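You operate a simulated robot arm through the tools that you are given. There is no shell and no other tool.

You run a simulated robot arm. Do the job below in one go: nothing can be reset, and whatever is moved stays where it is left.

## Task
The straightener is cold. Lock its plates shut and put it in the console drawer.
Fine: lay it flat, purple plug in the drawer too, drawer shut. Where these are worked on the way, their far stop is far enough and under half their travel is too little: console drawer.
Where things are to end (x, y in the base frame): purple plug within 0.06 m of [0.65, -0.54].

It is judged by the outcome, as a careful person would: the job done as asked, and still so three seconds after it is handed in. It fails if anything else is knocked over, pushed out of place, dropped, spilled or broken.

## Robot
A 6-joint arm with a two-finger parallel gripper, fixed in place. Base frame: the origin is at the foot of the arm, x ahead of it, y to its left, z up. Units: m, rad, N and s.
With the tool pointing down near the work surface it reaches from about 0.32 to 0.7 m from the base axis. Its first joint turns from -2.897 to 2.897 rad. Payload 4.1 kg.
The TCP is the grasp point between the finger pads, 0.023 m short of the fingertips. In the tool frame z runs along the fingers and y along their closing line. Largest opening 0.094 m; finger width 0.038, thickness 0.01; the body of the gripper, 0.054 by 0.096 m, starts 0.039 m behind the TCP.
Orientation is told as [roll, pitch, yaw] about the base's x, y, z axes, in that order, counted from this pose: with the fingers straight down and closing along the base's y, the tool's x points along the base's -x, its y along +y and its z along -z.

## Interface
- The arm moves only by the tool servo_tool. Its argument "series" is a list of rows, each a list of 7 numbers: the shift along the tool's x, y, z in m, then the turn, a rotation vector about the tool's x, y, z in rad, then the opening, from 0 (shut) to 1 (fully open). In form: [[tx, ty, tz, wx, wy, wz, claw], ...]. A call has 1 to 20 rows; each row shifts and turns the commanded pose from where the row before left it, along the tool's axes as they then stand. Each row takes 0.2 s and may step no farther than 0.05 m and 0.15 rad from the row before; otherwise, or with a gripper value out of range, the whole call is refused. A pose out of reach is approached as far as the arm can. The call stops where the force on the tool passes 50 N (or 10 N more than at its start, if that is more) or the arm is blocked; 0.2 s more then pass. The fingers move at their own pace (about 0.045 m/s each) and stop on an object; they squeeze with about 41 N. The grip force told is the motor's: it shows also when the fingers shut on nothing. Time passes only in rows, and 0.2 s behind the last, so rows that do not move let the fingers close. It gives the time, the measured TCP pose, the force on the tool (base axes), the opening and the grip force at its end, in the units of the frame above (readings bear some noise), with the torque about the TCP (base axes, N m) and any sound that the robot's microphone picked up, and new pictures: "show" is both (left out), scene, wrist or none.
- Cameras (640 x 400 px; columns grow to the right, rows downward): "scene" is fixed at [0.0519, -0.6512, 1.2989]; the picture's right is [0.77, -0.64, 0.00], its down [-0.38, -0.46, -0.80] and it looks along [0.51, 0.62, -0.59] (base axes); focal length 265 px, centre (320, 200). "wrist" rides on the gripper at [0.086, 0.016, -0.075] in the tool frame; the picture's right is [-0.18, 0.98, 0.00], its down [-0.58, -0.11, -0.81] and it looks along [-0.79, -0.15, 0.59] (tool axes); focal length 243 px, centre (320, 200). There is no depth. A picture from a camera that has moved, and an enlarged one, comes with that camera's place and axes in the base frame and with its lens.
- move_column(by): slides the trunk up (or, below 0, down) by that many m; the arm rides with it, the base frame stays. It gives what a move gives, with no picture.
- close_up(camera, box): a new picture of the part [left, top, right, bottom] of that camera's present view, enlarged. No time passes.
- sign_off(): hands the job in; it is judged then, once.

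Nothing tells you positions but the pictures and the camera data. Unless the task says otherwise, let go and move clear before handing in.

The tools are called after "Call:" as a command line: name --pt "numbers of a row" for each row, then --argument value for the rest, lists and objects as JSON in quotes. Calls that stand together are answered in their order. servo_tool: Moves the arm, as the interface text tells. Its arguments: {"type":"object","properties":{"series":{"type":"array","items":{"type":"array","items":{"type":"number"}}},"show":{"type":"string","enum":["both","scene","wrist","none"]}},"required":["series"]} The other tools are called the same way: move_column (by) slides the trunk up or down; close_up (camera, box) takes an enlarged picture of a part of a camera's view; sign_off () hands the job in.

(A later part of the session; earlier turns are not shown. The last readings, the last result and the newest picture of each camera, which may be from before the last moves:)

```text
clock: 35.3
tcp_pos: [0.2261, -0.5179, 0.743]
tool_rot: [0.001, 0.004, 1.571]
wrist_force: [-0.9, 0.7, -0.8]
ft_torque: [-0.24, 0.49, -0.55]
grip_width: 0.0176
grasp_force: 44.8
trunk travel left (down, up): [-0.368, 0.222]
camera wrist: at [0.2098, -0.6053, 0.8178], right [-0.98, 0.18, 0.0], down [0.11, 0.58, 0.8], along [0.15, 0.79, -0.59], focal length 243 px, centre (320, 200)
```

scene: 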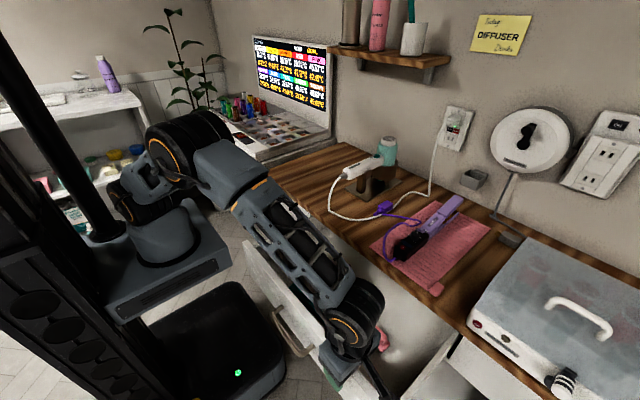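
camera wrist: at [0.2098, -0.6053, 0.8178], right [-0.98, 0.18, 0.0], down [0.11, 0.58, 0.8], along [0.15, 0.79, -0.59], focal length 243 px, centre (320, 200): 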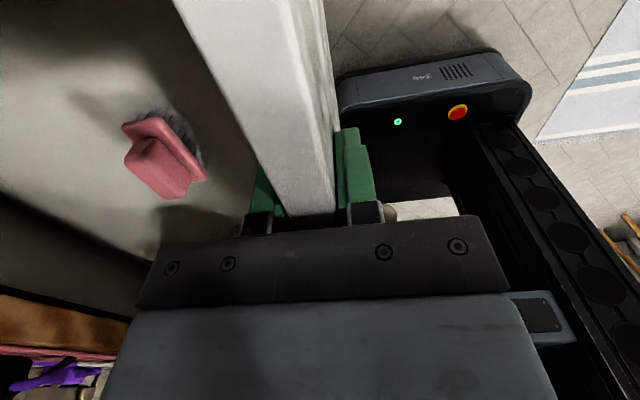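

I have the drawer's front panel gripped (18 mm thick). Now I'll draw it out further toward its stop.

Call:
servo_tool --pt "0 0.008 0 0 0 0 0.1" --pt "0 0.01 0 0 0 0 0.1" --pt "0 0.01 0 0 0 0 0.1" --pt "0 0.01 0 0 0 0 0.1" --pt "0 0.01 0 0 0 0 0.1" --pt "0 0.01 0 0 0 0 0.1" --show "scene"

```text
clock: 36.7
tcp_pos: [0.167, -0.5186, 0.7437]
tool_rot: [-0.002, 0.004, 1.571]
wrist_force: [0.0, -7.1, 9.4]
ft_torque: [0.03, 0.79, -0.94]
grip_width: 0.018
grasp_force: 45.0
trunk travel left (down, up): [-0.368, 0.222]
```

scene: 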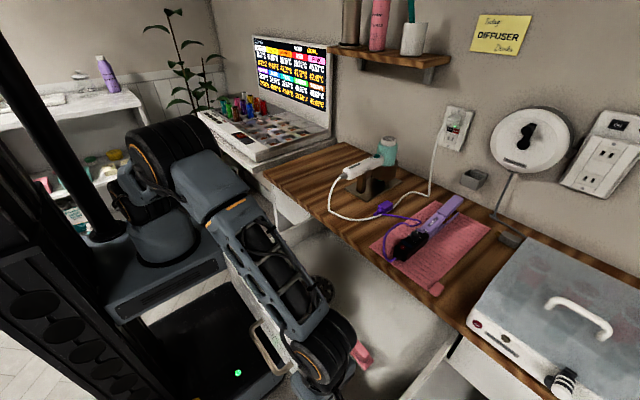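

Call:
servo_tool --pt "0 0.01 0 0 0 0 0.1" --pt "0 0.01 0 0 0 0 0.1" --pt "0 0.01 0 0 0 0 0.1" --pt "0 0.01 0 0 0 0 0.1" --show "scene"

```text
clock: 37.8
tcp_pos: [0.1402, -0.5178, 0.7437]
tool_rot: [-0.008, 0.004, 1.573]
wrist_force: [45.4, -2.5, -3.7]
ft_torque: [0.64, 1.96, -0.6]
grip_width: 0.0182
grasp_force: 44.7
trunk travel left (down, up): [-0.368, 0.222]
stopped in row 4: the force on the tool passed its limit at 54 N (the readings are from after the stop); the commanded pose is now the measured one
```

scene: 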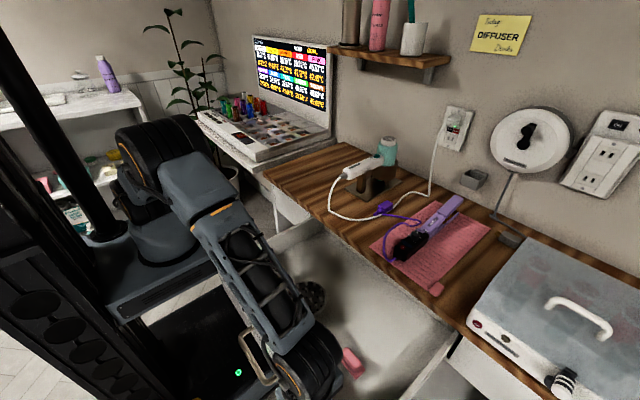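

The drawer is at its far stop (panel now at x≈0.14, about 0.29 m open). I'll let go, rise and look inside.

Call:
servo_tool --pt "0 -0.003 0 0 0 0 0.1" --pt "0 0 0 0 0 0 0.3" --pt "0 0 0 0 0 0 0.6" --pt "0 0 -0.03 0 0 0 0.6" --pt "0 0 -0.05 0 0 0 0.6" --pt "0 0 -0.05 0 0 0 0.6" --pt "0 0 -0.05 0 0 0 0.6" --pt "0 0 -0.05 0 0 0 0.6" --pt "0 -0.03 -0.03 0 0 0 0.6" --pt "0 -0.03 -0.03 0 0 0 0.6"

Call:
close_up --camera "scene" --box '[220, 200, 480, 400]'

```text
clock: 40.0
tcp_pos: [0.1972, -0.518, 1.033]
tool_rot: [-0.007, 0.005, 1.57]
wrist_force: [0.6, 0.7, -0.3]
ft_torque: [-0.02, -0.01, 0.0]
grip_width: 0.0562
grasp_force: 0.0
trunk travel left (down, up): [-0.368, 0.222]
camera wrist: at [0.18, -0.6055, 1.1078], right [-0.98, 0.19, -0.01], down [0.1, 0.59, 0.8], along [0.15, 0.79, -0.59], focal length 243 px, centre (320, 200)
```

scene: 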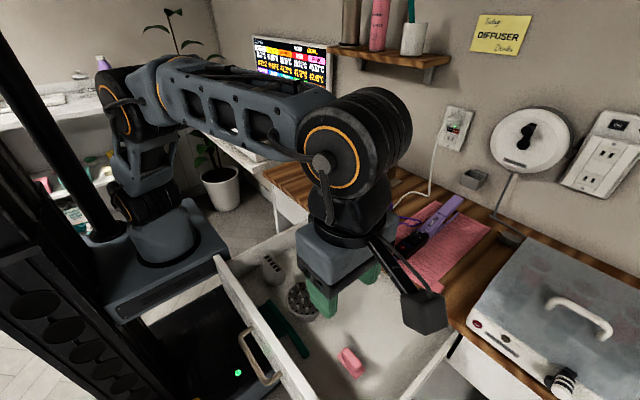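
wrist: 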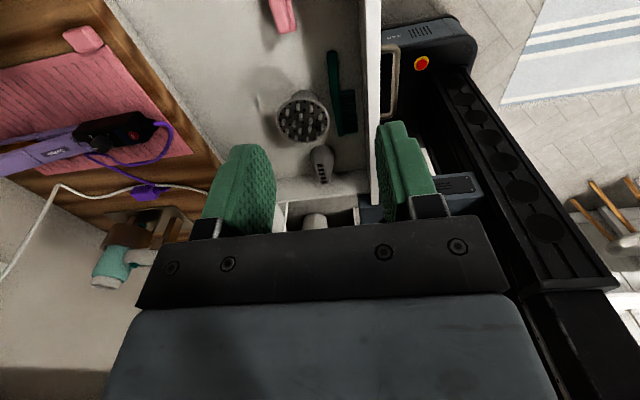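

```text
2.00 times, centred on (350, 300) of scene
camera zoom: at [0.0519, -0.6512, 1.2989], right [0.77, -0.64, 0.0], down [-0.38, -0.46, -0.8], along [0.51, 0.62, -0.59], focal length 530 px, centre (260, 0)
```

zoom: 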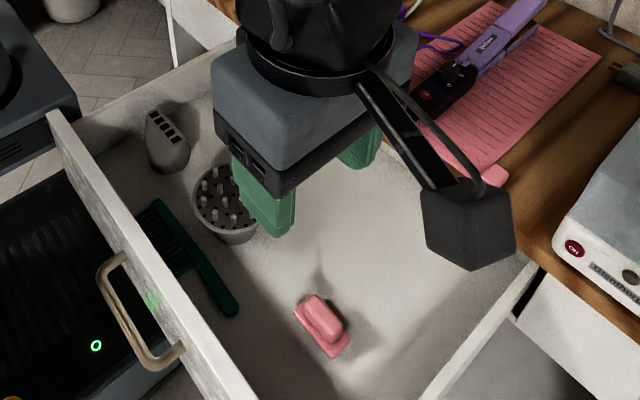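

The drawer has a wide free strip behind its contents. Now for the lock: I'll bring the gripper over the straightener to view it from the side and check reach there.

Call:
servo_tool --pt "-0.0076 -0.042 0.005 0 0 0 1" --pt "-0.0076 -0.042 0.005 0 0 0 1" --pt "-0.0076 -0.042 0.005 0 0 0 1" --pt "-0.0076 -0.042 0.005 0 0 0 1" --pt "-0.0076 -0.042 0.01 0 0 0 1" --pt "-0.0076 -0.042 0.01 0 0 0 1" --pt "-0.0076 -0.042 0.01 0 0 0 1" --pt "-0.0076 -0.042 0.015 0 0 0 1" --pt "-0.0076 -0.042 0.015 0 0 0 1"

Call:
close_up --camera "wrist" --box '[200, 20, 440, 170]'

```text
clock: 42.0
tcp_pos: [0.5285, -0.4192, 0.9457]
tool_rot: [-0.007, 0.005, 1.569]
wrist_force: [-0.1, -1.1, 0.1]
ft_torque: [0.0, 0.0, 0.02]
grip_width: 0.094
grasp_force: 0.1
out of reach, approached as far as the arm can: row 7, 8, 9
trunk travel left (down, up): [-0.368, 0.222]
camera wrist: at [0.5119, -0.5054, 1.0198], right [-0.98, 0.19, -0.01], down [0.1, 0.59, 0.8], along [0.15, 0.79, -0.59], focal length 243 px, centre (320, 200)
```

scene: 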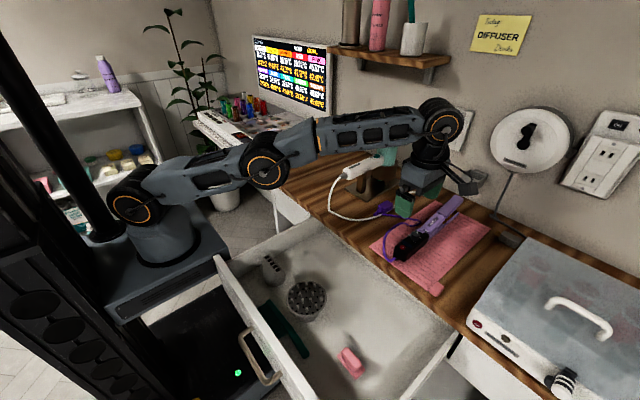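
wrist: 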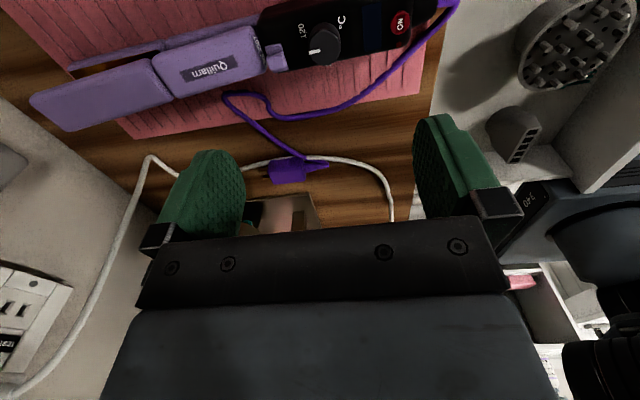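

```text
2.67 times, centred on (320, 95) of wrist
camera zoom: at [0.5119, -0.5054, 1.0198], right [-0.98, 0.19, -0.01], down [0.1, 0.59, 0.8], along [0.15, 0.79, -0.59], focal length 647 px, centre (320, 480)
```

zoom: 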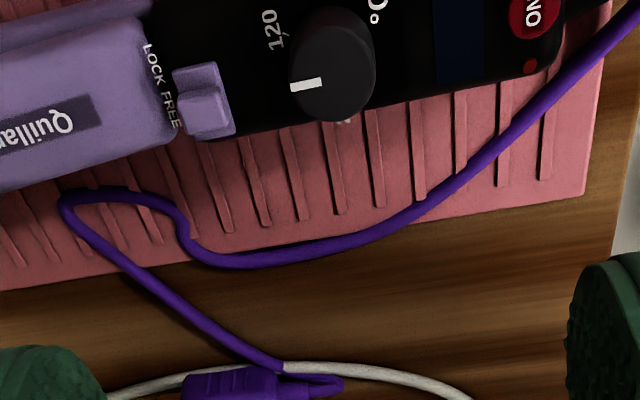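

The labels are clear: the nub sits at FREE (+y side) and must go toward LOCK (-y side). The straightener is at the edge of reach, so I'll first take the plug to the drawer, then bring the straightener a little closer to lock it. I'll turn back to yaw 0 and go over the plug.

Call:
move_column --by 0.05

Call:
servo_tool --pt "0 0 0 0 0 0.1427 1" --pt "0 0 0 0 0 0.1427 1" --pt "0 0 0 0 0 0.1427 1" --pt "0 0 0 0 0 0.1427 1" --pt "0 0 0 0 0 0.1427 1" --pt "0 0 0 0 0 0.1427 1" --pt "0 0 0 0 0 0.1427 1" --pt "0 0 0 0 0 0.1427 1" --pt "0 0 0 0 0 0.1427 1" --pt "0 0 0 0 0 0.1427 1" --pt "0 0 0 0 0 0.1427 1" --pt "-0.005 0.03 0 0 0 0 0.8" --pt "-0.01 0.03 0.01 0 0 0 0.6" --pt "-0.01 0.03 0.01 0 0 0 0.6" --pt "-0.01 0.025 0.02 0 0 0 0.6"

Call:
close_up --camera "wrist" --box '[200, 60, 440, 210]'

```text
clock: 42.9
tcp_pos: [0.5289, -0.4186, 0.9944]
tool_rot: [-0.008, 0.004, 1.568]
wrist_force: [-0.7, -0.3, -0.3]
ft_torque: [0.01, -0.02, 0.01]
grip_width: 0.0939
grasp_force: 0.0
trunk travel left (down, up): [-0.418, 0.172]
```

```text
clock: 46.1
tcp_pos: [0.5658, -0.301, 0.9537]
tool_rot: [-0.008, -0.009, -0.002]
wrist_force: [-0.4, -0.4, 0.5]
ft_torque: [0.0, 0.04, 0.01]
grip_width: 0.0565
grasp_force: 0.0
trunk travel left (down, up): [-0.418, 0.172]
camera wrist: at [0.4776, -0.2845, 1.0266], right [0.19, 0.98, 0.0], down [0.57, -0.1, 0.81], along [0.8, -0.15, -0.58], focal length 243 px, centre (320, 200)
```

scene: 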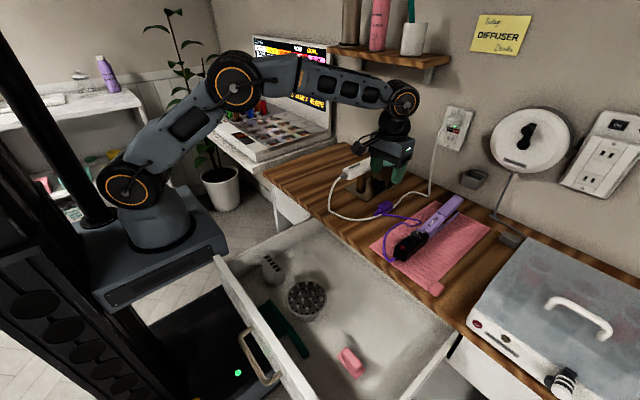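
wrist: 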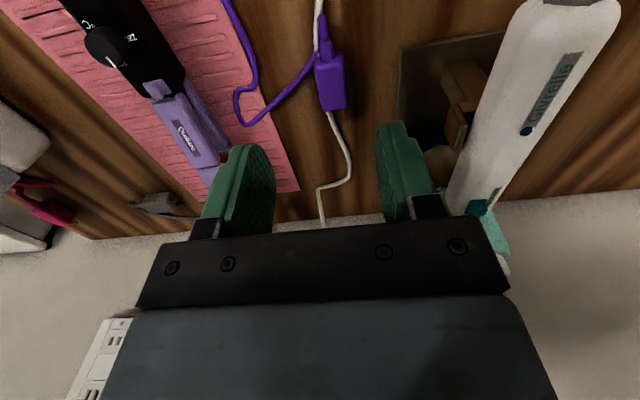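

```text
2.67 times, centred on (320, 135) of wrist
camera zoom: at [0.4776, -0.2845, 1.0266], right [0.19, 0.98, 0.0], down [0.57, -0.1, 0.81], along [0.8, -0.15, -0.58], focal length 647 px, centre (320, 373)
```

zoom: 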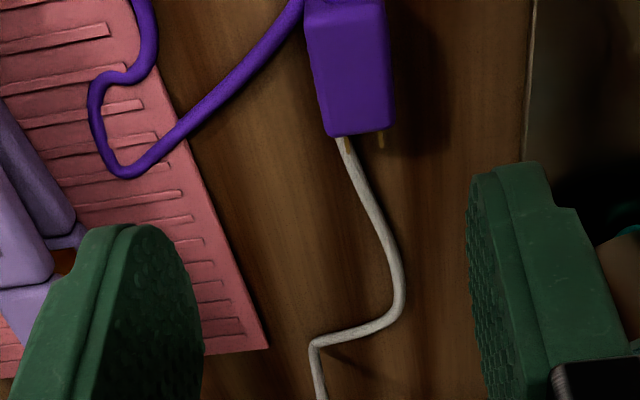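

Call:
servo_tool --pt "-0.022 0.003 0.02 0 0 0 0.6" --pt "0 0 0.03 0 0 -0.07 0.6" --pt "0 0 0.03 0 0 -0.07 0.6" --pt "0 0 0.02 0 0 0 0.6"

Call:
close_up --camera "wrist" --box '[200, 60, 440, 210]'

Call:
close_up --camera "scene" --box '[340, 140, 460, 240]'

```text
clock: 47.1
tcp_pos: [0.5879, -0.2999, 0.8551]
tool_rot: [-0.007, -0.007, 0.141]
wrist_force: [0.4, 0.2, -0.3]
ft_torque: [-0.02, -0.03, 0.0]
grip_width: 0.0567
grasp_force: 0.0
trunk travel left (down, up): [-0.418, 0.172]
camera wrist: at [0.4984, -0.2974, 0.9286], right [0.05, 1.0, -0.01], down [0.58, -0.02, 0.81], along [0.81, -0.04, -0.58], focal length 243 px, centre (320, 200)
```

scene: 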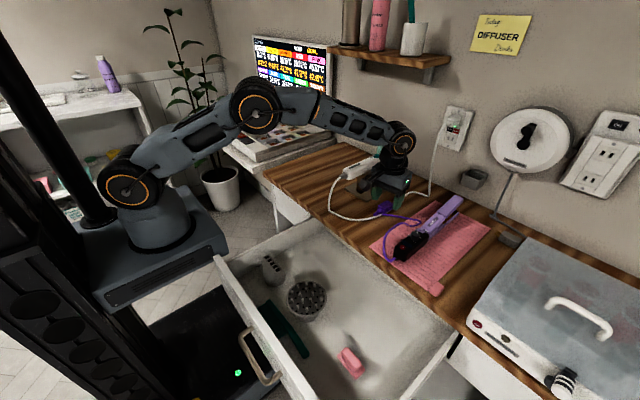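
wrist: 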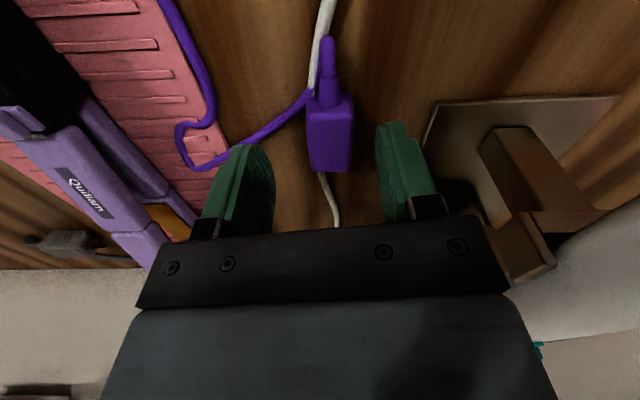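

```text
2.67 times, centred on (320, 135) of wrist
camera zoom: at [0.4984, -0.2974, 0.9286], right [0.05, 1.0, -0.01], down [0.58, -0.02, 0.81], along [0.81, -0.04, -0.58], focal length 647 px, centre (320, 373)
```

zoom: 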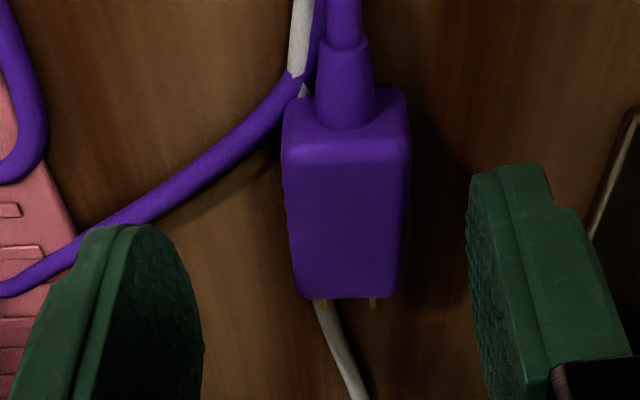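

```text
4.00 times, centred on (400, 190) of scene
camera zoom: at [0.0519, -0.6512, 1.2989], right [0.77, -0.64, 0.0], down [-0.38, -0.46, -0.8], along [0.51, 0.62, -0.59], focal length 1061 px, centre (0, 240)
```

zoom: 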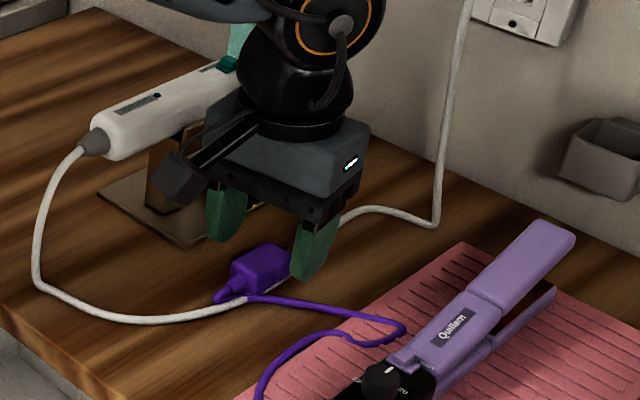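

Call:
servo_tool --pt "-0.0107 0.0045 0 0 0 0 0.39" --pt "0 0 0.005 0 0 0 0.39" --pt "0 0 0.009 0 0 0 0.39" --pt "0 0 0.009 0 0 0 0.39" --show "wrist"

Call:
close_up --camera "wrist" --box '[200, 60, 440, 210]'

```text
clock: 48.1
tcp_pos: [0.5979, -0.2948, 0.831]
tool_rot: [-0.008, -0.009, 0.138]
wrist_force: [-0.7, 0.1, 0.1]
ft_torque: [-0.02, 0.0, -0.03]
grip_width: 0.0366
grasp_force: 0.0
trunk travel left (down, up): [-0.418, 0.172]
camera wrist: at [0.5094, -0.2913, 0.9058], right [0.05, 1.0, -0.01], down [0.58, -0.02, 0.81], along [0.81, -0.04, -0.59], focal length 243 px, centre (320, 200)
```

wrist: 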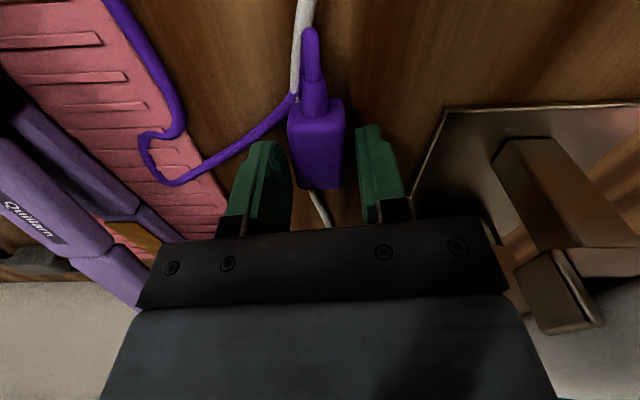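

```text
2.67 times, centred on (320, 135) of wrist
camera zoom: at [0.5094, -0.2913, 0.9058], right [0.05, 1.0, -0.01], down [0.58, -0.02, 0.81], along [0.81, -0.04, -0.59], focal length 647 px, centre (320, 373)
```

zoom: 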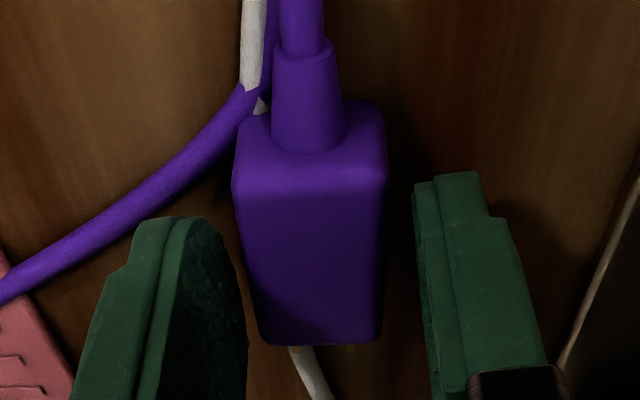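

Call:
servo_tool --pt "0 -0.002 0.003 0 0 0 0.39" --pt "0 0 0 0 0 0 0.15" --pt "0 0 0 0 0 0 0.1" --pt "0 0 0 0 0 0 0.1" --show "none"

```text
clock: 49.1
tcp_pos: [0.5979, -0.296, 0.8303]
tool_rot: [-0.008, -0.007, 0.139]
wrist_force: [-1.0, 0.7, 0.9]
ft_torque: [0.01, 0.03, -0.01]
grip_width: 0.0247
grasp_force: 41.0
trunk travel left (down, up): [-0.418, 0.172]
```

Plug gripped (25 mm wide). I'll lift it straight up slowly and check that the white lead stays put.

Call:
servo_tool --pt "0 0 -0.01 0 0 0 0.1" --pt "0 0 -0.015 0 0 0 0.1" --pt "0 0 -0.02 0 0 0 0.1" --pt "0 0 -0.02 0 0 0 0.1"

Call:
close_up --camera "scene" --box '[320, 140, 480, 280]'

```text
clock: 50.1
tcp_pos: [0.5967, -0.2967, 0.8956]
tool_rot: [-0.007, -0.007, 0.141]
wrist_force: [0.1, -0.5, -0.4]
ft_torque: [-0.02, 0.02, 0.01]
grip_width: 0.0244
grasp_force: 41.3
trunk travel left (down, up): [-0.418, 0.172]
camera wrist: at [0.5084, -0.2932, 0.9681], right [0.05, 1.0, -0.01], down [0.59, -0.02, 0.81], along [0.81, -0.04, -0.59], focal length 243 px, centre (320, 200)
```

scene: 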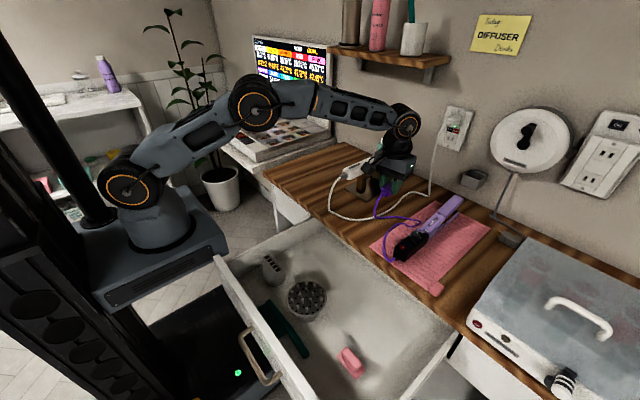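
wrist: 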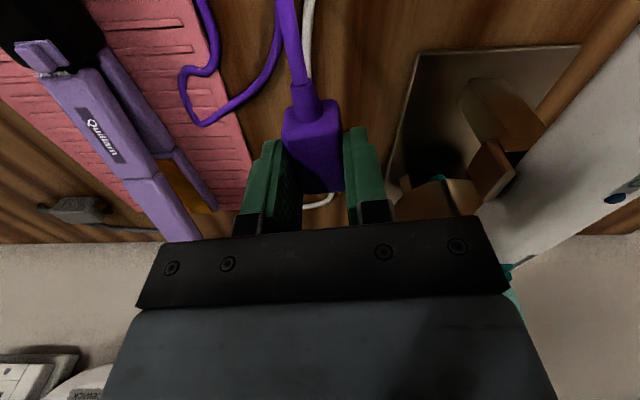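

```text
2.86 times, centred on (400, 210) of scene
camera zoom: at [0.0519, -0.6512, 1.2989], right [0.77, -0.64, 0.0], down [-0.38, -0.46, -0.8], along [0.51, 0.62, -0.59], focal length 758 px, centre (91, 171)
```

zoom: 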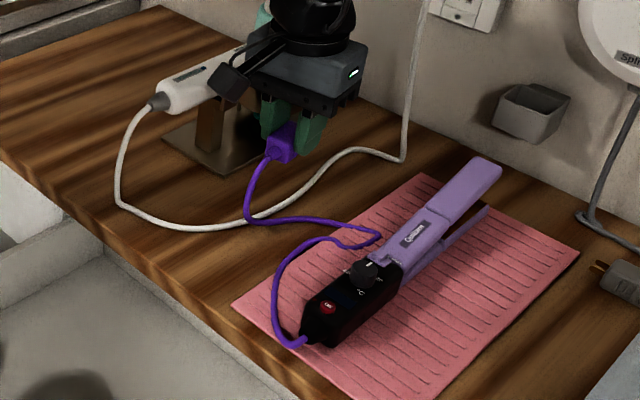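

The plug came up cleanly and the white lead didn't move. I'll carry it toward me past the table edge first, then across to the right end of the drawer, so the cord goes round the handle end of the straightener.

Call:
servo_tool --pt "0 0 -0.02 0 0 0.14 0.1" --pt "0.03 0 -0.01 0 0 0 0.1" --pt "0.035 0 0 0 0 0 0.1" --pt "0.035 0 0 0 0 0 0.1" --pt "0.035 0 0 0 0 0 0.1" --pt "0.035 0 0 0 0 0 0.1" --pt "0.035 0 0 0 0 0 0.1" --pt "0.025 0 0 0 0 0 0.1" --pt "0 0 0 0 0 0 0.1"

```text
clock: 52.1
tcp_pos: [0.3659, -0.2978, 0.9254]
tool_rot: [-0.005, -0.009, -0.001]
wrist_force: [0.1, 0.1, -0.5]
ft_torque: [-0.02, 0.01, 0.01]
grip_width: 0.0251
grasp_force: 41.0
trunk travel left (down, up): [-0.418, 0.172]
camera wrist: at [0.2783, -0.2813, 0.9987], right [0.18, 0.98, 0.0], down [0.58, -0.1, 0.81], along [0.8, -0.15, -0.58], focal length 243 px, centre (320, 200)
```

scene: 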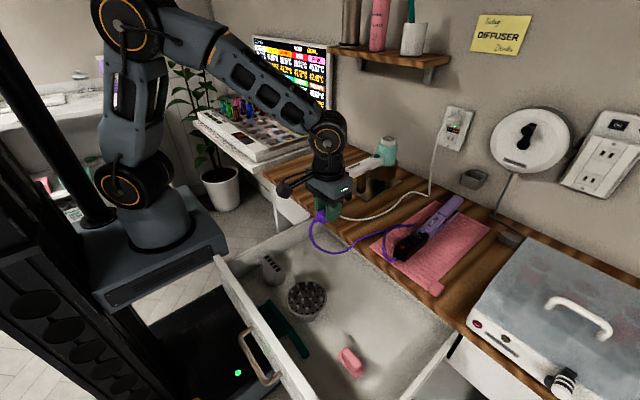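
wrist: 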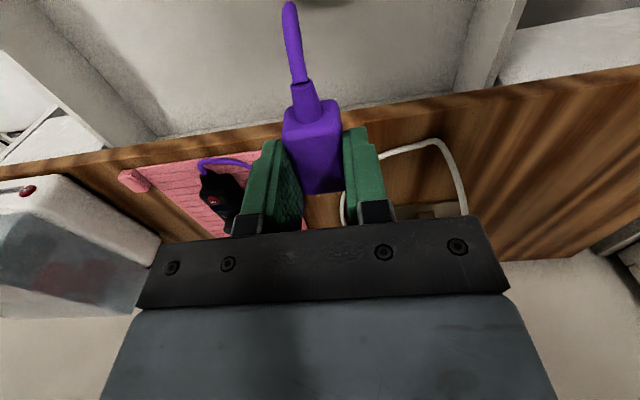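

Call:
servo_tool --pt "0.001 -0.041 0 0 0 0 0.1" --pt "0.001 -0.041 0 0 0 0 0.1" --pt "0.001 -0.041 0 0 0 0 0.1" --pt "0.001 -0.041 0 0 0 0 0.1" --pt "0 -0.041 0.01 0 0 0 0.1" --pt "0 -0.041 0.02 0 0 0 0.1" --pt "0 0 0.03 0 0 0 0.1" --pt "0 0 0.03 0 0 0 0.1"

Call:
close_up --camera "scene" --box '[280, 180, 500, 380]'

```text
clock: 53.9
tcp_pos: [0.3643, -0.5443, 0.8341]
tool_rot: [-0.005, -0.008, -0.003]
wrist_force: [0.1, 0.9, -0.7]
ft_torque: [0.0, 0.0, 0.0]
grip_width: 0.0247
grasp_force: 41.6
trunk travel left (down, up): [-0.418, 0.172]
camera wrist: at [0.2765, -0.529, 0.9073], right [0.18, 0.98, 0.0], down [0.58, -0.11, 0.81], along [0.8, -0.15, -0.58], focal length 243 px, centre (320, 200)
```

scene: 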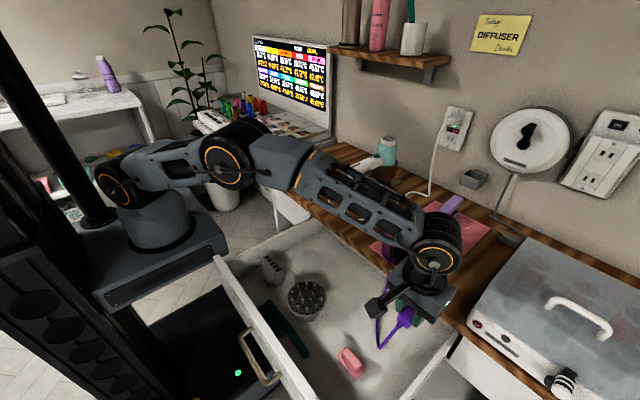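
wrist: 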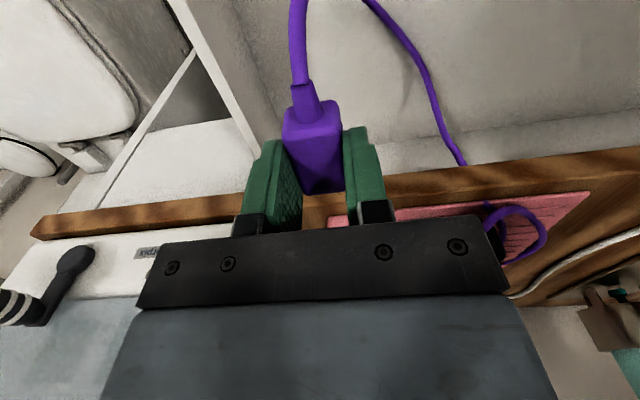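

```text
2.00 times, centred on (390, 280) of scene
camera zoom: at [0.0519, -0.6512, 1.2989], right [0.77, -0.64, 0.0], down [-0.38, -0.46, -0.8], along [0.51, 0.62, -0.59], focal length 530 px, centre (180, 40)
```

zoom: 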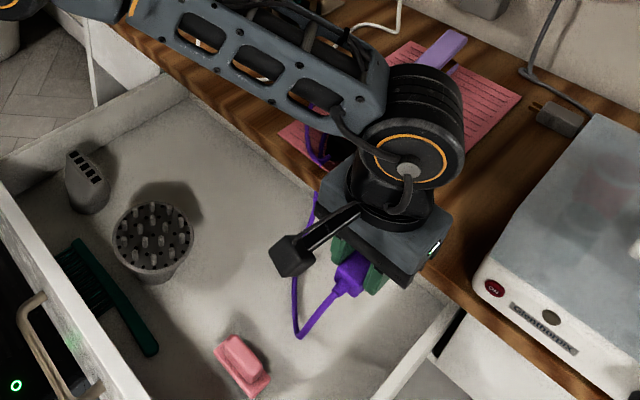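

Call:
servo_tool --pt "0.009 0 0.02 0 0 0 0.1" --pt "0 0 0.03 0 0 0 0.1" --pt "0 0 0.03 0 0 0 0.1" --pt "0 0 0.03 0 0 0 0.1"

Call:
close_up --camera "wrist" --box '[200, 0, 440, 200]'

```text
clock: 54.9
tcp_pos: [0.3569, -0.5452, 0.724]
tool_rot: [-0.008, -0.007, -0.001]
wrist_force: [0.2, 0.5, 1.2]
ft_torque: [0.0, 0.0, 0.02]
grip_width: 0.0246
grasp_force: 40.9
trunk travel left (down, up): [-0.418, 0.172]
camera wrist: at [0.2687, -0.5298, 0.7982], right [0.18, 0.98, -0.01], down [0.57, -0.1, 0.81], along [0.8, -0.15, -0.58], focal length 243 px, centre (320, 200)
```

scene: 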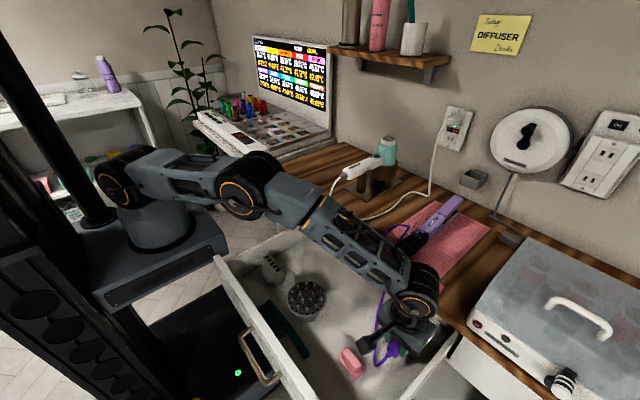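
wrist: 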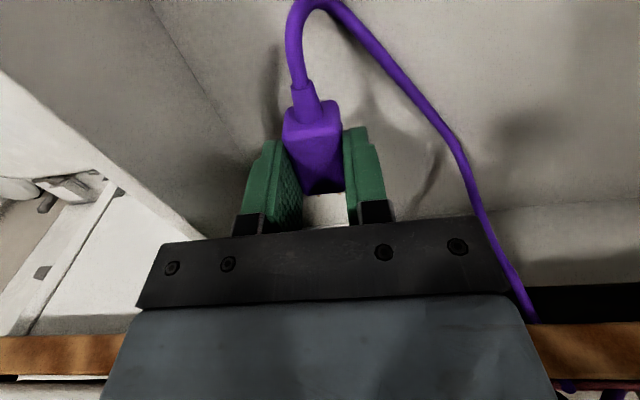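

```text
2.00 times, centred on (320, 100) of wrist
camera zoom: at [0.2687, -0.5298, 0.7982], right [0.18, 0.98, -0.01], down [0.57, -0.1, 0.81], along [0.8, -0.15, -0.58], focal length 485 px, centre (320, 400)
```

zoom: 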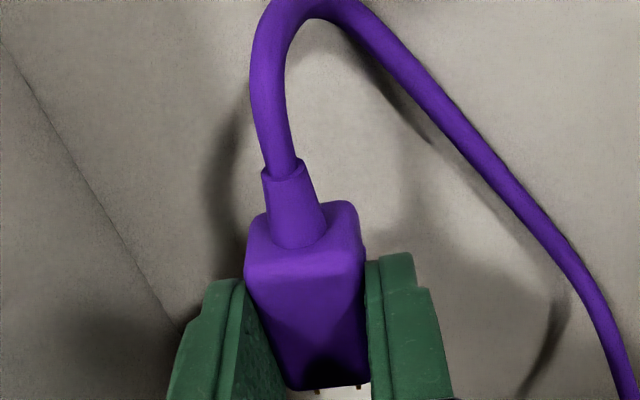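

Call:
servo_tool --pt "0 0 0.008 0 0 0 0.1" --pt "0 0 0.006 0 0 0 0.1" --pt "0 0 0.004 0 0 0 0.1" --show "none"

```text
clock: 55.7
tcp_pos: [0.3555, -0.543, 0.707]
tool_rot: [-0.005, -0.007, 0.0]
wrist_force: [0.6, 0.0, -0.5]
ft_torque: [0.01, 0.03, 0.0]
grip_width: 0.0248
grasp_force: 40.9
trunk travel left (down, up): [-0.418, 0.172]
```

Call:
servo_tool --pt "0 0 0.005 0 0 0 0.1" --pt "0 0 0.004 0 0 0 0.1" --pt "0 0 0.003 0 0 0 0.1" --show "wrist"

Call:
close_up --camera "scene" --box '[320, 250, 480, 390]'

```text
clock: 56.5
tcp_pos: [0.3559, -0.5433, 0.6952]
tool_rot: [-0.007, -0.006, -0.002]
wrist_force: [-1.0, 0.7, 1.7]
ft_torque: [0.03, 0.06, -0.01]
grip_width: 0.0247
grasp_force: 40.5
trunk travel left (down, up): [-0.418, 0.172]
camera wrist: at [0.2685, -0.528, 0.7679], right [0.19, 0.98, 0.0], down [0.57, -0.1, 0.81], along [0.8, -0.15, -0.58], focal length 243 px, centre (320, 200)
```

wrist: 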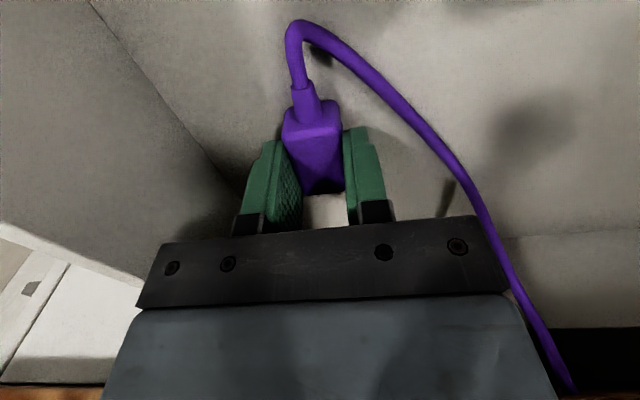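

```text
2.86 times, centred on (400, 320) of scene
camera zoom: at [0.0519, -0.6512, 1.2989], right [0.77, -0.64, 0.0], down [-0.38, -0.46, -0.8], along [0.51, 0.62, -0.59], focal length 758 px, centre (91, -143)
```

zoom: 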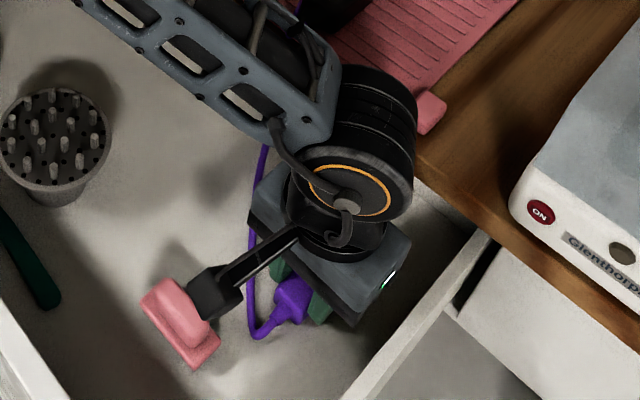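

Call:
servo_tool --pt "0 0 0.003 0 0 0 0.1" --pt "0 0 0.003 0 0 0 0.1" --pt "0 0 0.002 0 0 0 0.1" --show "none"

```text
clock: 57.3
tcp_pos: [0.3571, -0.5452, 0.6949]
tool_rot: [-0.017, -0.015, 0.0]
wrist_force: [0.2, 8.6, 49.8]
ft_torque: [0.66, 0.83, -0.12]
grip_width: 0.0247
grasp_force: 40.4
trunk travel left (down, up): [-0.418, 0.172]
```

Contact with the drawer floor (z≈0.67). I'll ease off, release the plug and rise.

Call:
servo_tool --pt "0 0 -0.007 0 0 0 0.1" --pt "0 0 0 0 0 0 0.3" --pt "0 0 0 0 0 0 0.5" --pt "0 0 0 0 0 0 0.5" --pt "0 0 -0.02 0 0 0 0.5" --pt "0 0 -0.04 0 0 0 0.5" --pt "0 0 -0.05 0 0 0 0.5" --pt "0 0 -0.05 0 0 0 0.5" --pt "0 0 -0.05 0 0 0 0.5"

Call:
close_up --camera "wrist" --box '[160, 0, 480, 200]'

Call:
close_up --camera "scene" --box '[280, 180, 500, 380]'

```text
clock: 59.3
tcp_pos: [0.357, -0.5393, 0.9038]
tool_rot: [-0.006, -0.008, 0.0]
wrist_force: [0.6, -0.6, 0.2]
ft_torque: [0.01, -0.01, -0.01]
grip_width: 0.0469
grasp_force: 0.1
trunk travel left (down, up): [-0.418, 0.172]
camera wrist: at [0.2694, -0.5238, 0.9778], right [0.18, 0.98, 0.0], down [0.58, -0.11, 0.81], along [0.8, -0.15, -0.59], focal length 243 px, centre (320, 200)
```

scene: 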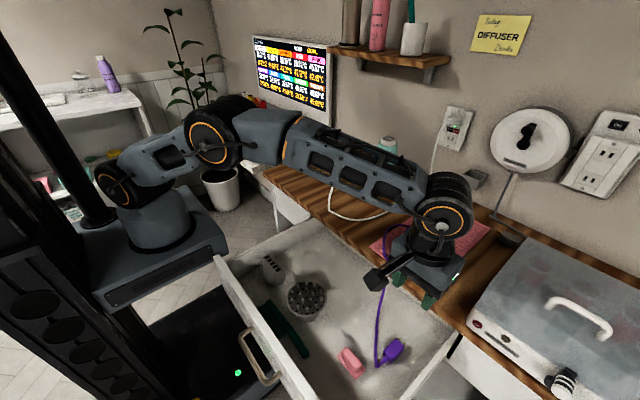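
wrist: 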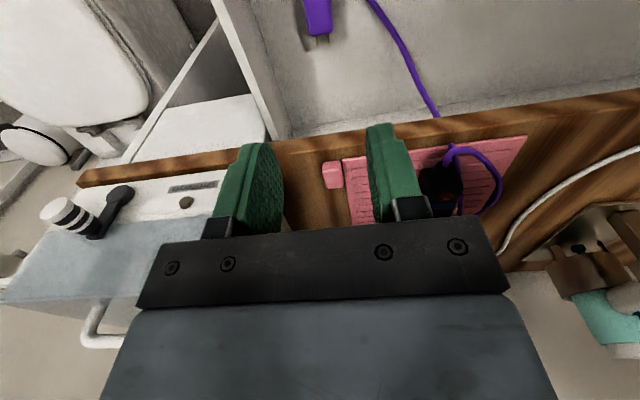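

```text
2.00 times, centred on (320, 100) of wrist
camera zoom: at [0.2694, -0.5238, 0.9778], right [0.18, 0.98, 0.0], down [0.58, -0.11, 0.81], along [0.8, -0.15, -0.59], focal length 485 px, centre (320, 400)
```

zoom: 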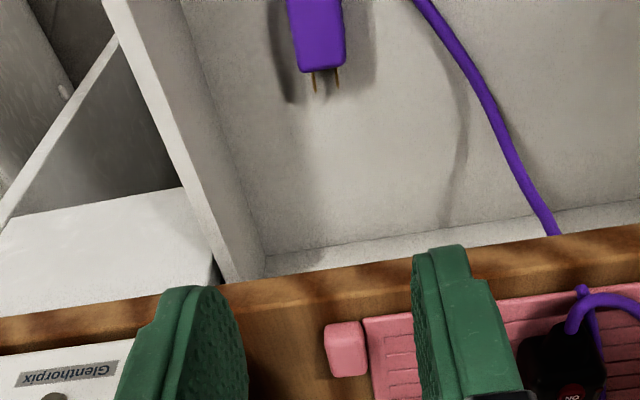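

```text
2.00 times, centred on (390, 280) of scene
camera zoom: at [0.0519, -0.6512, 1.2989], right [0.77, -0.64, 0.0], down [-0.38, -0.46, -0.8], along [0.51, 0.62, -0.59], focal length 530 px, centre (180, 40)
```

zoom: 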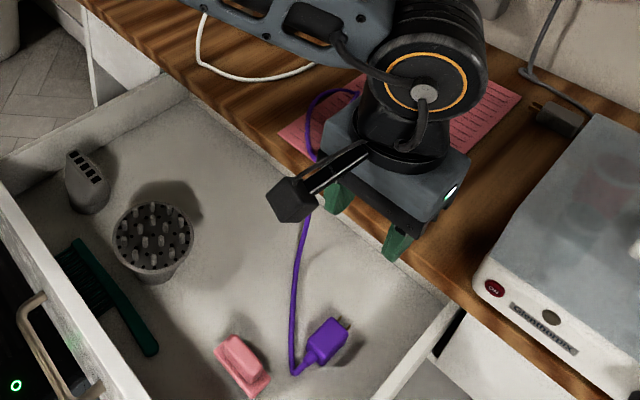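

The plug lies in the drawer at about (0.35, -0.54), and the cord now hangs over the table edge. Next I'll go over the straightener's black handle.

Call:
servo_tool --pt "-0.037 0.0255 0 0 0 0 0.6" --pt "-0.037 0.0255 0 0 0 0 0.6" --pt "-0.037 0.0255 0 0 0 0 0.6" --pt "-0.037 0.0255 0 0 0 0 0.6" --pt "0 0 0 0 0 0 0.6"

Call:
close_up --camera "wrist" --box '[200, 60, 440, 210]'

```text
clock: 60.5
tcp_pos: [0.5029, -0.4395, 0.9036]
tool_rot: [-0.006, -0.006, 0.0]
wrist_force: [-0.7, 0.4, 0.3]
ft_torque: [0.01, 0.01, 0.01]
grip_width: 0.0567
grasp_force: 0.1
trunk travel left (down, up): [-0.418, 0.172]
camera wrist: at [0.4151, -0.4232, 0.9772], right [0.19, 0.98, 0.0], down [0.58, -0.1, 0.81], along [0.8, -0.15, -0.58], focal length 243 px, centre (320, 200)
```

scene: 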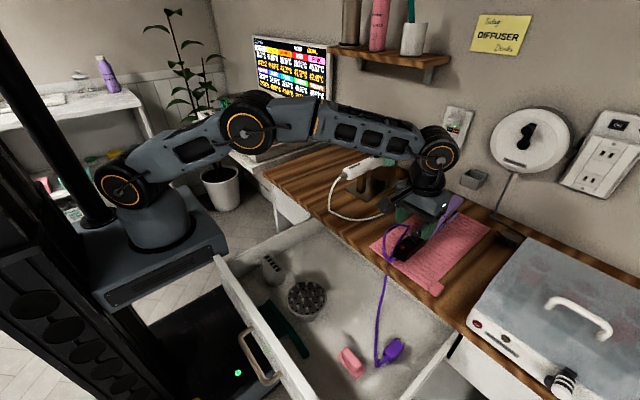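
wrist: 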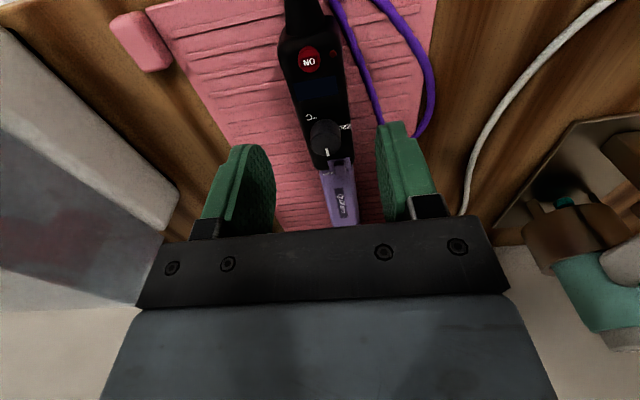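

```text
2.67 times, centred on (320, 135) of wrist
camera zoom: at [0.4151, -0.4232, 0.9772], right [0.19, 0.98, 0.0], down [0.58, -0.1, 0.81], along [0.8, -0.15, -0.58], focal length 647 px, centre (320, 373)
```

zoom: 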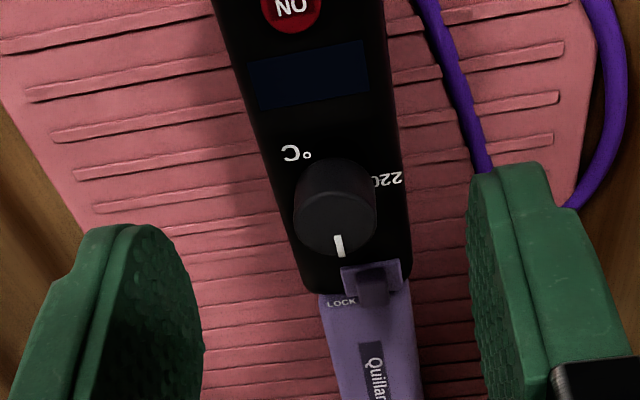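

Call:
servo_tool --pt "-0.006 -0.0005 0.015 0 0 -0.05 0.46" --pt "0 0 0.02 0 0 0 0.46" --pt "0 0 0.02 0 0 0 0.46" --pt "0 0 0.009 0 0 0 0.46" --show "wrist"

Call:
close_up --camera "wrist" --box '[200, 60, 440, 210]'

```text
clock: 61.5
tcp_pos: [0.5081, -0.4429, 0.8398]
tool_rot: [-0.006, -0.008, 0.049]
wrist_force: [0.1, -1.5, -0.5]
ft_torque: [0.03, -0.02, -0.01]
grip_width: 0.0432
grasp_force: 0.0
trunk travel left (down, up): [-0.418, 0.172]
camera wrist: at [0.4198, -0.431, 0.9121], right [0.14, 0.99, 0.0], down [0.58, -0.08, 0.81], along [0.8, -0.11, -0.58], focal length 243 px, centre (320, 200)
```

wrist: 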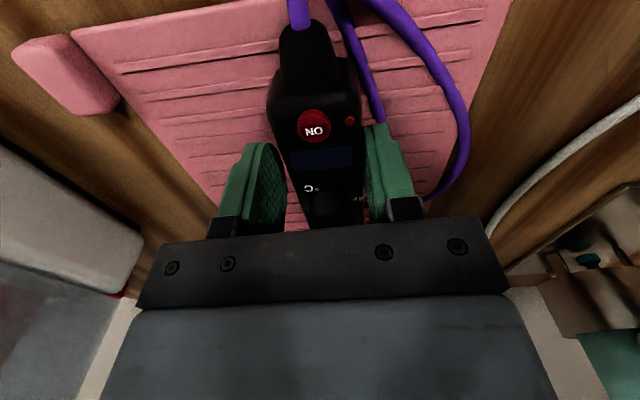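

```text
2.67 times, centred on (320, 135) of wrist
camera zoom: at [0.4198, -0.431, 0.9121], right [0.14, 0.99, 0.0], down [0.58, -0.08, 0.81], along [0.8, -0.11, -0.58], focal length 647 px, centre (320, 373)
```

zoom: 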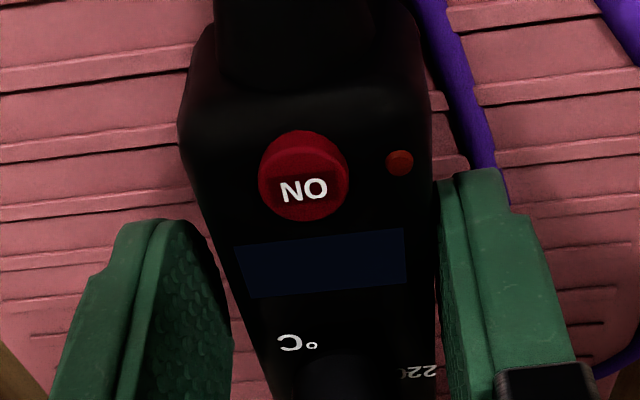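

Call:
servo_tool --pt "0 0.003 0.002 0 0 0 0.46" --pt "0 0 0 0 0 0 0.3" --pt "0 0 0 0 0 0 0.2" --pt "0 0 0 0 0 0 0.2" --show "none"

```text
clock: 62.5
tcp_pos: [0.5072, -0.439, 0.8383]
tool_rot: [-0.006, -0.007, 0.047]
wrist_force: [1.3, -2.3, 0.4]
ft_torque: [0.01, -0.21, -0.42]
grip_width: 0.0358
grasp_force: 41.6
trunk travel left (down, up): [-0.418, 0.172]
```

Call:
servo_tool --pt "0 0 -0.01 0 0 0 0.2" --pt "0 0 -0.015 0 0 0 0.2" --pt "0 0 0 0 0 0 0.2"

Call:
close_up --camera "scene" --box '[360, 160, 500, 260]'

```text
clock: 63.3
tcp_pos: [0.5064, -0.4382, 0.8624]
tool_rot: [-0.004, -0.008, 0.049]
wrist_force: [-0.2, -0.9, -4.2]
ft_torque: [-0.03, 0.28, 0.01]
grip_width: 0.0358
grasp_force: 41.0
trunk travel left (down, up): [-0.418, 0.172]
camera wrist: at [0.4186, -0.4266, 0.9362], right [0.14, 0.99, 0.0], down [0.58, -0.08, 0.81], along [0.8, -0.11, -0.59], focal length 243 px, centre (320, 200)
```

scene: 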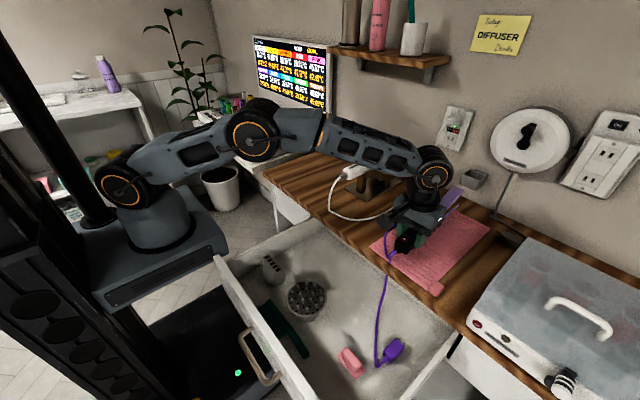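
wrist: 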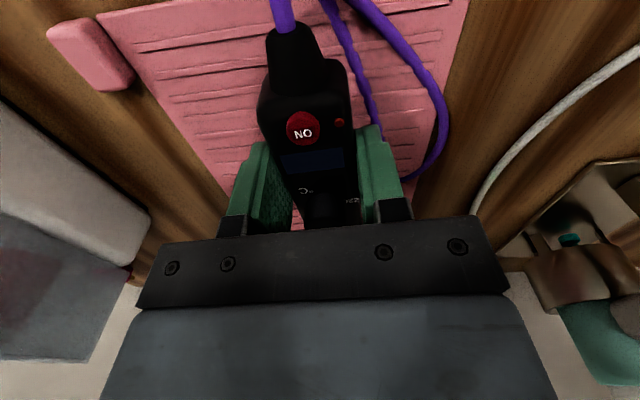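

```text
4.00 times, centred on (430, 210) of scene
camera zoom: at [0.0519, -0.6512, 1.2989], right [0.77, -0.64, 0.0], down [-0.38, -0.46, -0.8], along [0.51, 0.62, -0.59], focal length 1061 px, centre (-120, 160)
```

zoom: 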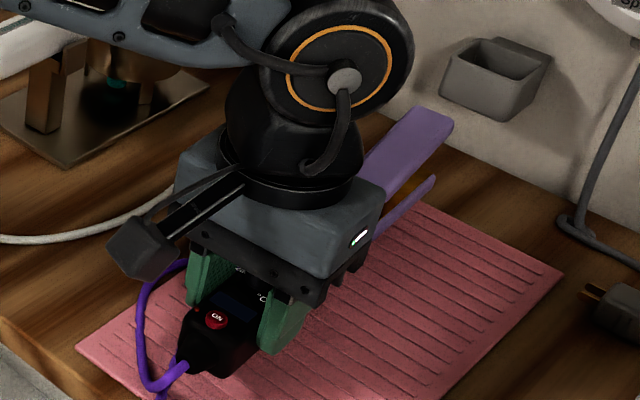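

It's held firmly. I'll slide it 45 mm toward me just above the towel, set it down there and let go, so the lock is well within reach.

Call:
servo_tool --pt "0.015 0 0 0 0 0.025 0.2" --pt "0.015 0 0 0 0 0.022 0.2" --pt "0.015 0 0 0 0 0 0.2" --pt "0 0 0.012 0 0 0 0.2" --pt "0 0 0.01 0 0 0 0.2" --pt "0 0 0.003 0 0 0 0.2"

```text
clock: 64.7
tcp_pos: [0.4621, -0.4391, 0.8385]
tool_rot: [-0.005, -0.006, 0.002]
wrist_force: [-0.5, 0.3, -3.5]
ft_torque: [-0.04, 0.16, 0.05]
grip_width: 0.0356
grasp_force: 40.8
trunk travel left (down, up): [-0.418, 0.172]
camera wrist: at [0.3755, -0.4239, 0.9113], right [0.18, 0.98, 0.0], down [0.58, -0.1, 0.81], along [0.8, -0.15, -0.58], focal length 243 px, centre (320, 200)
```

scene: 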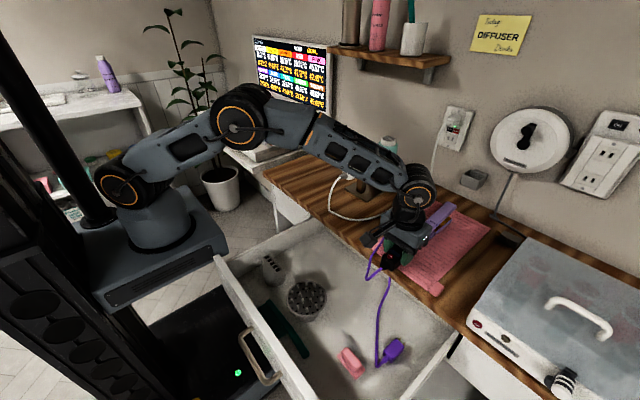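
wrist: 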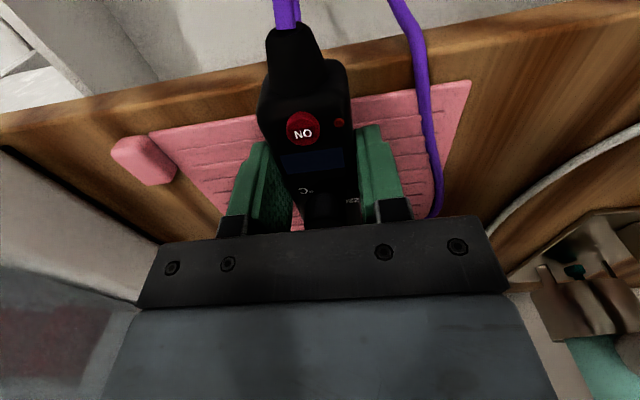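

Call:
servo_tool --pt "0 0 0.002 0 0 0 0.2" --pt "0 0 0.002 0 0 0 0.2" --show "none"

```text
clock: 65.3
tcp_pos: [0.4625, -0.4399, 0.8373]
tool_rot: [-0.009, -0.01, 0.001]
wrist_force: [-2.5, -0.9, 16.7]
ft_torque: [0.26, 0.35, -0.03]
grip_width: 0.0359
grasp_force: 41.0
trunk travel left (down, up): [-0.418, 0.172]
```

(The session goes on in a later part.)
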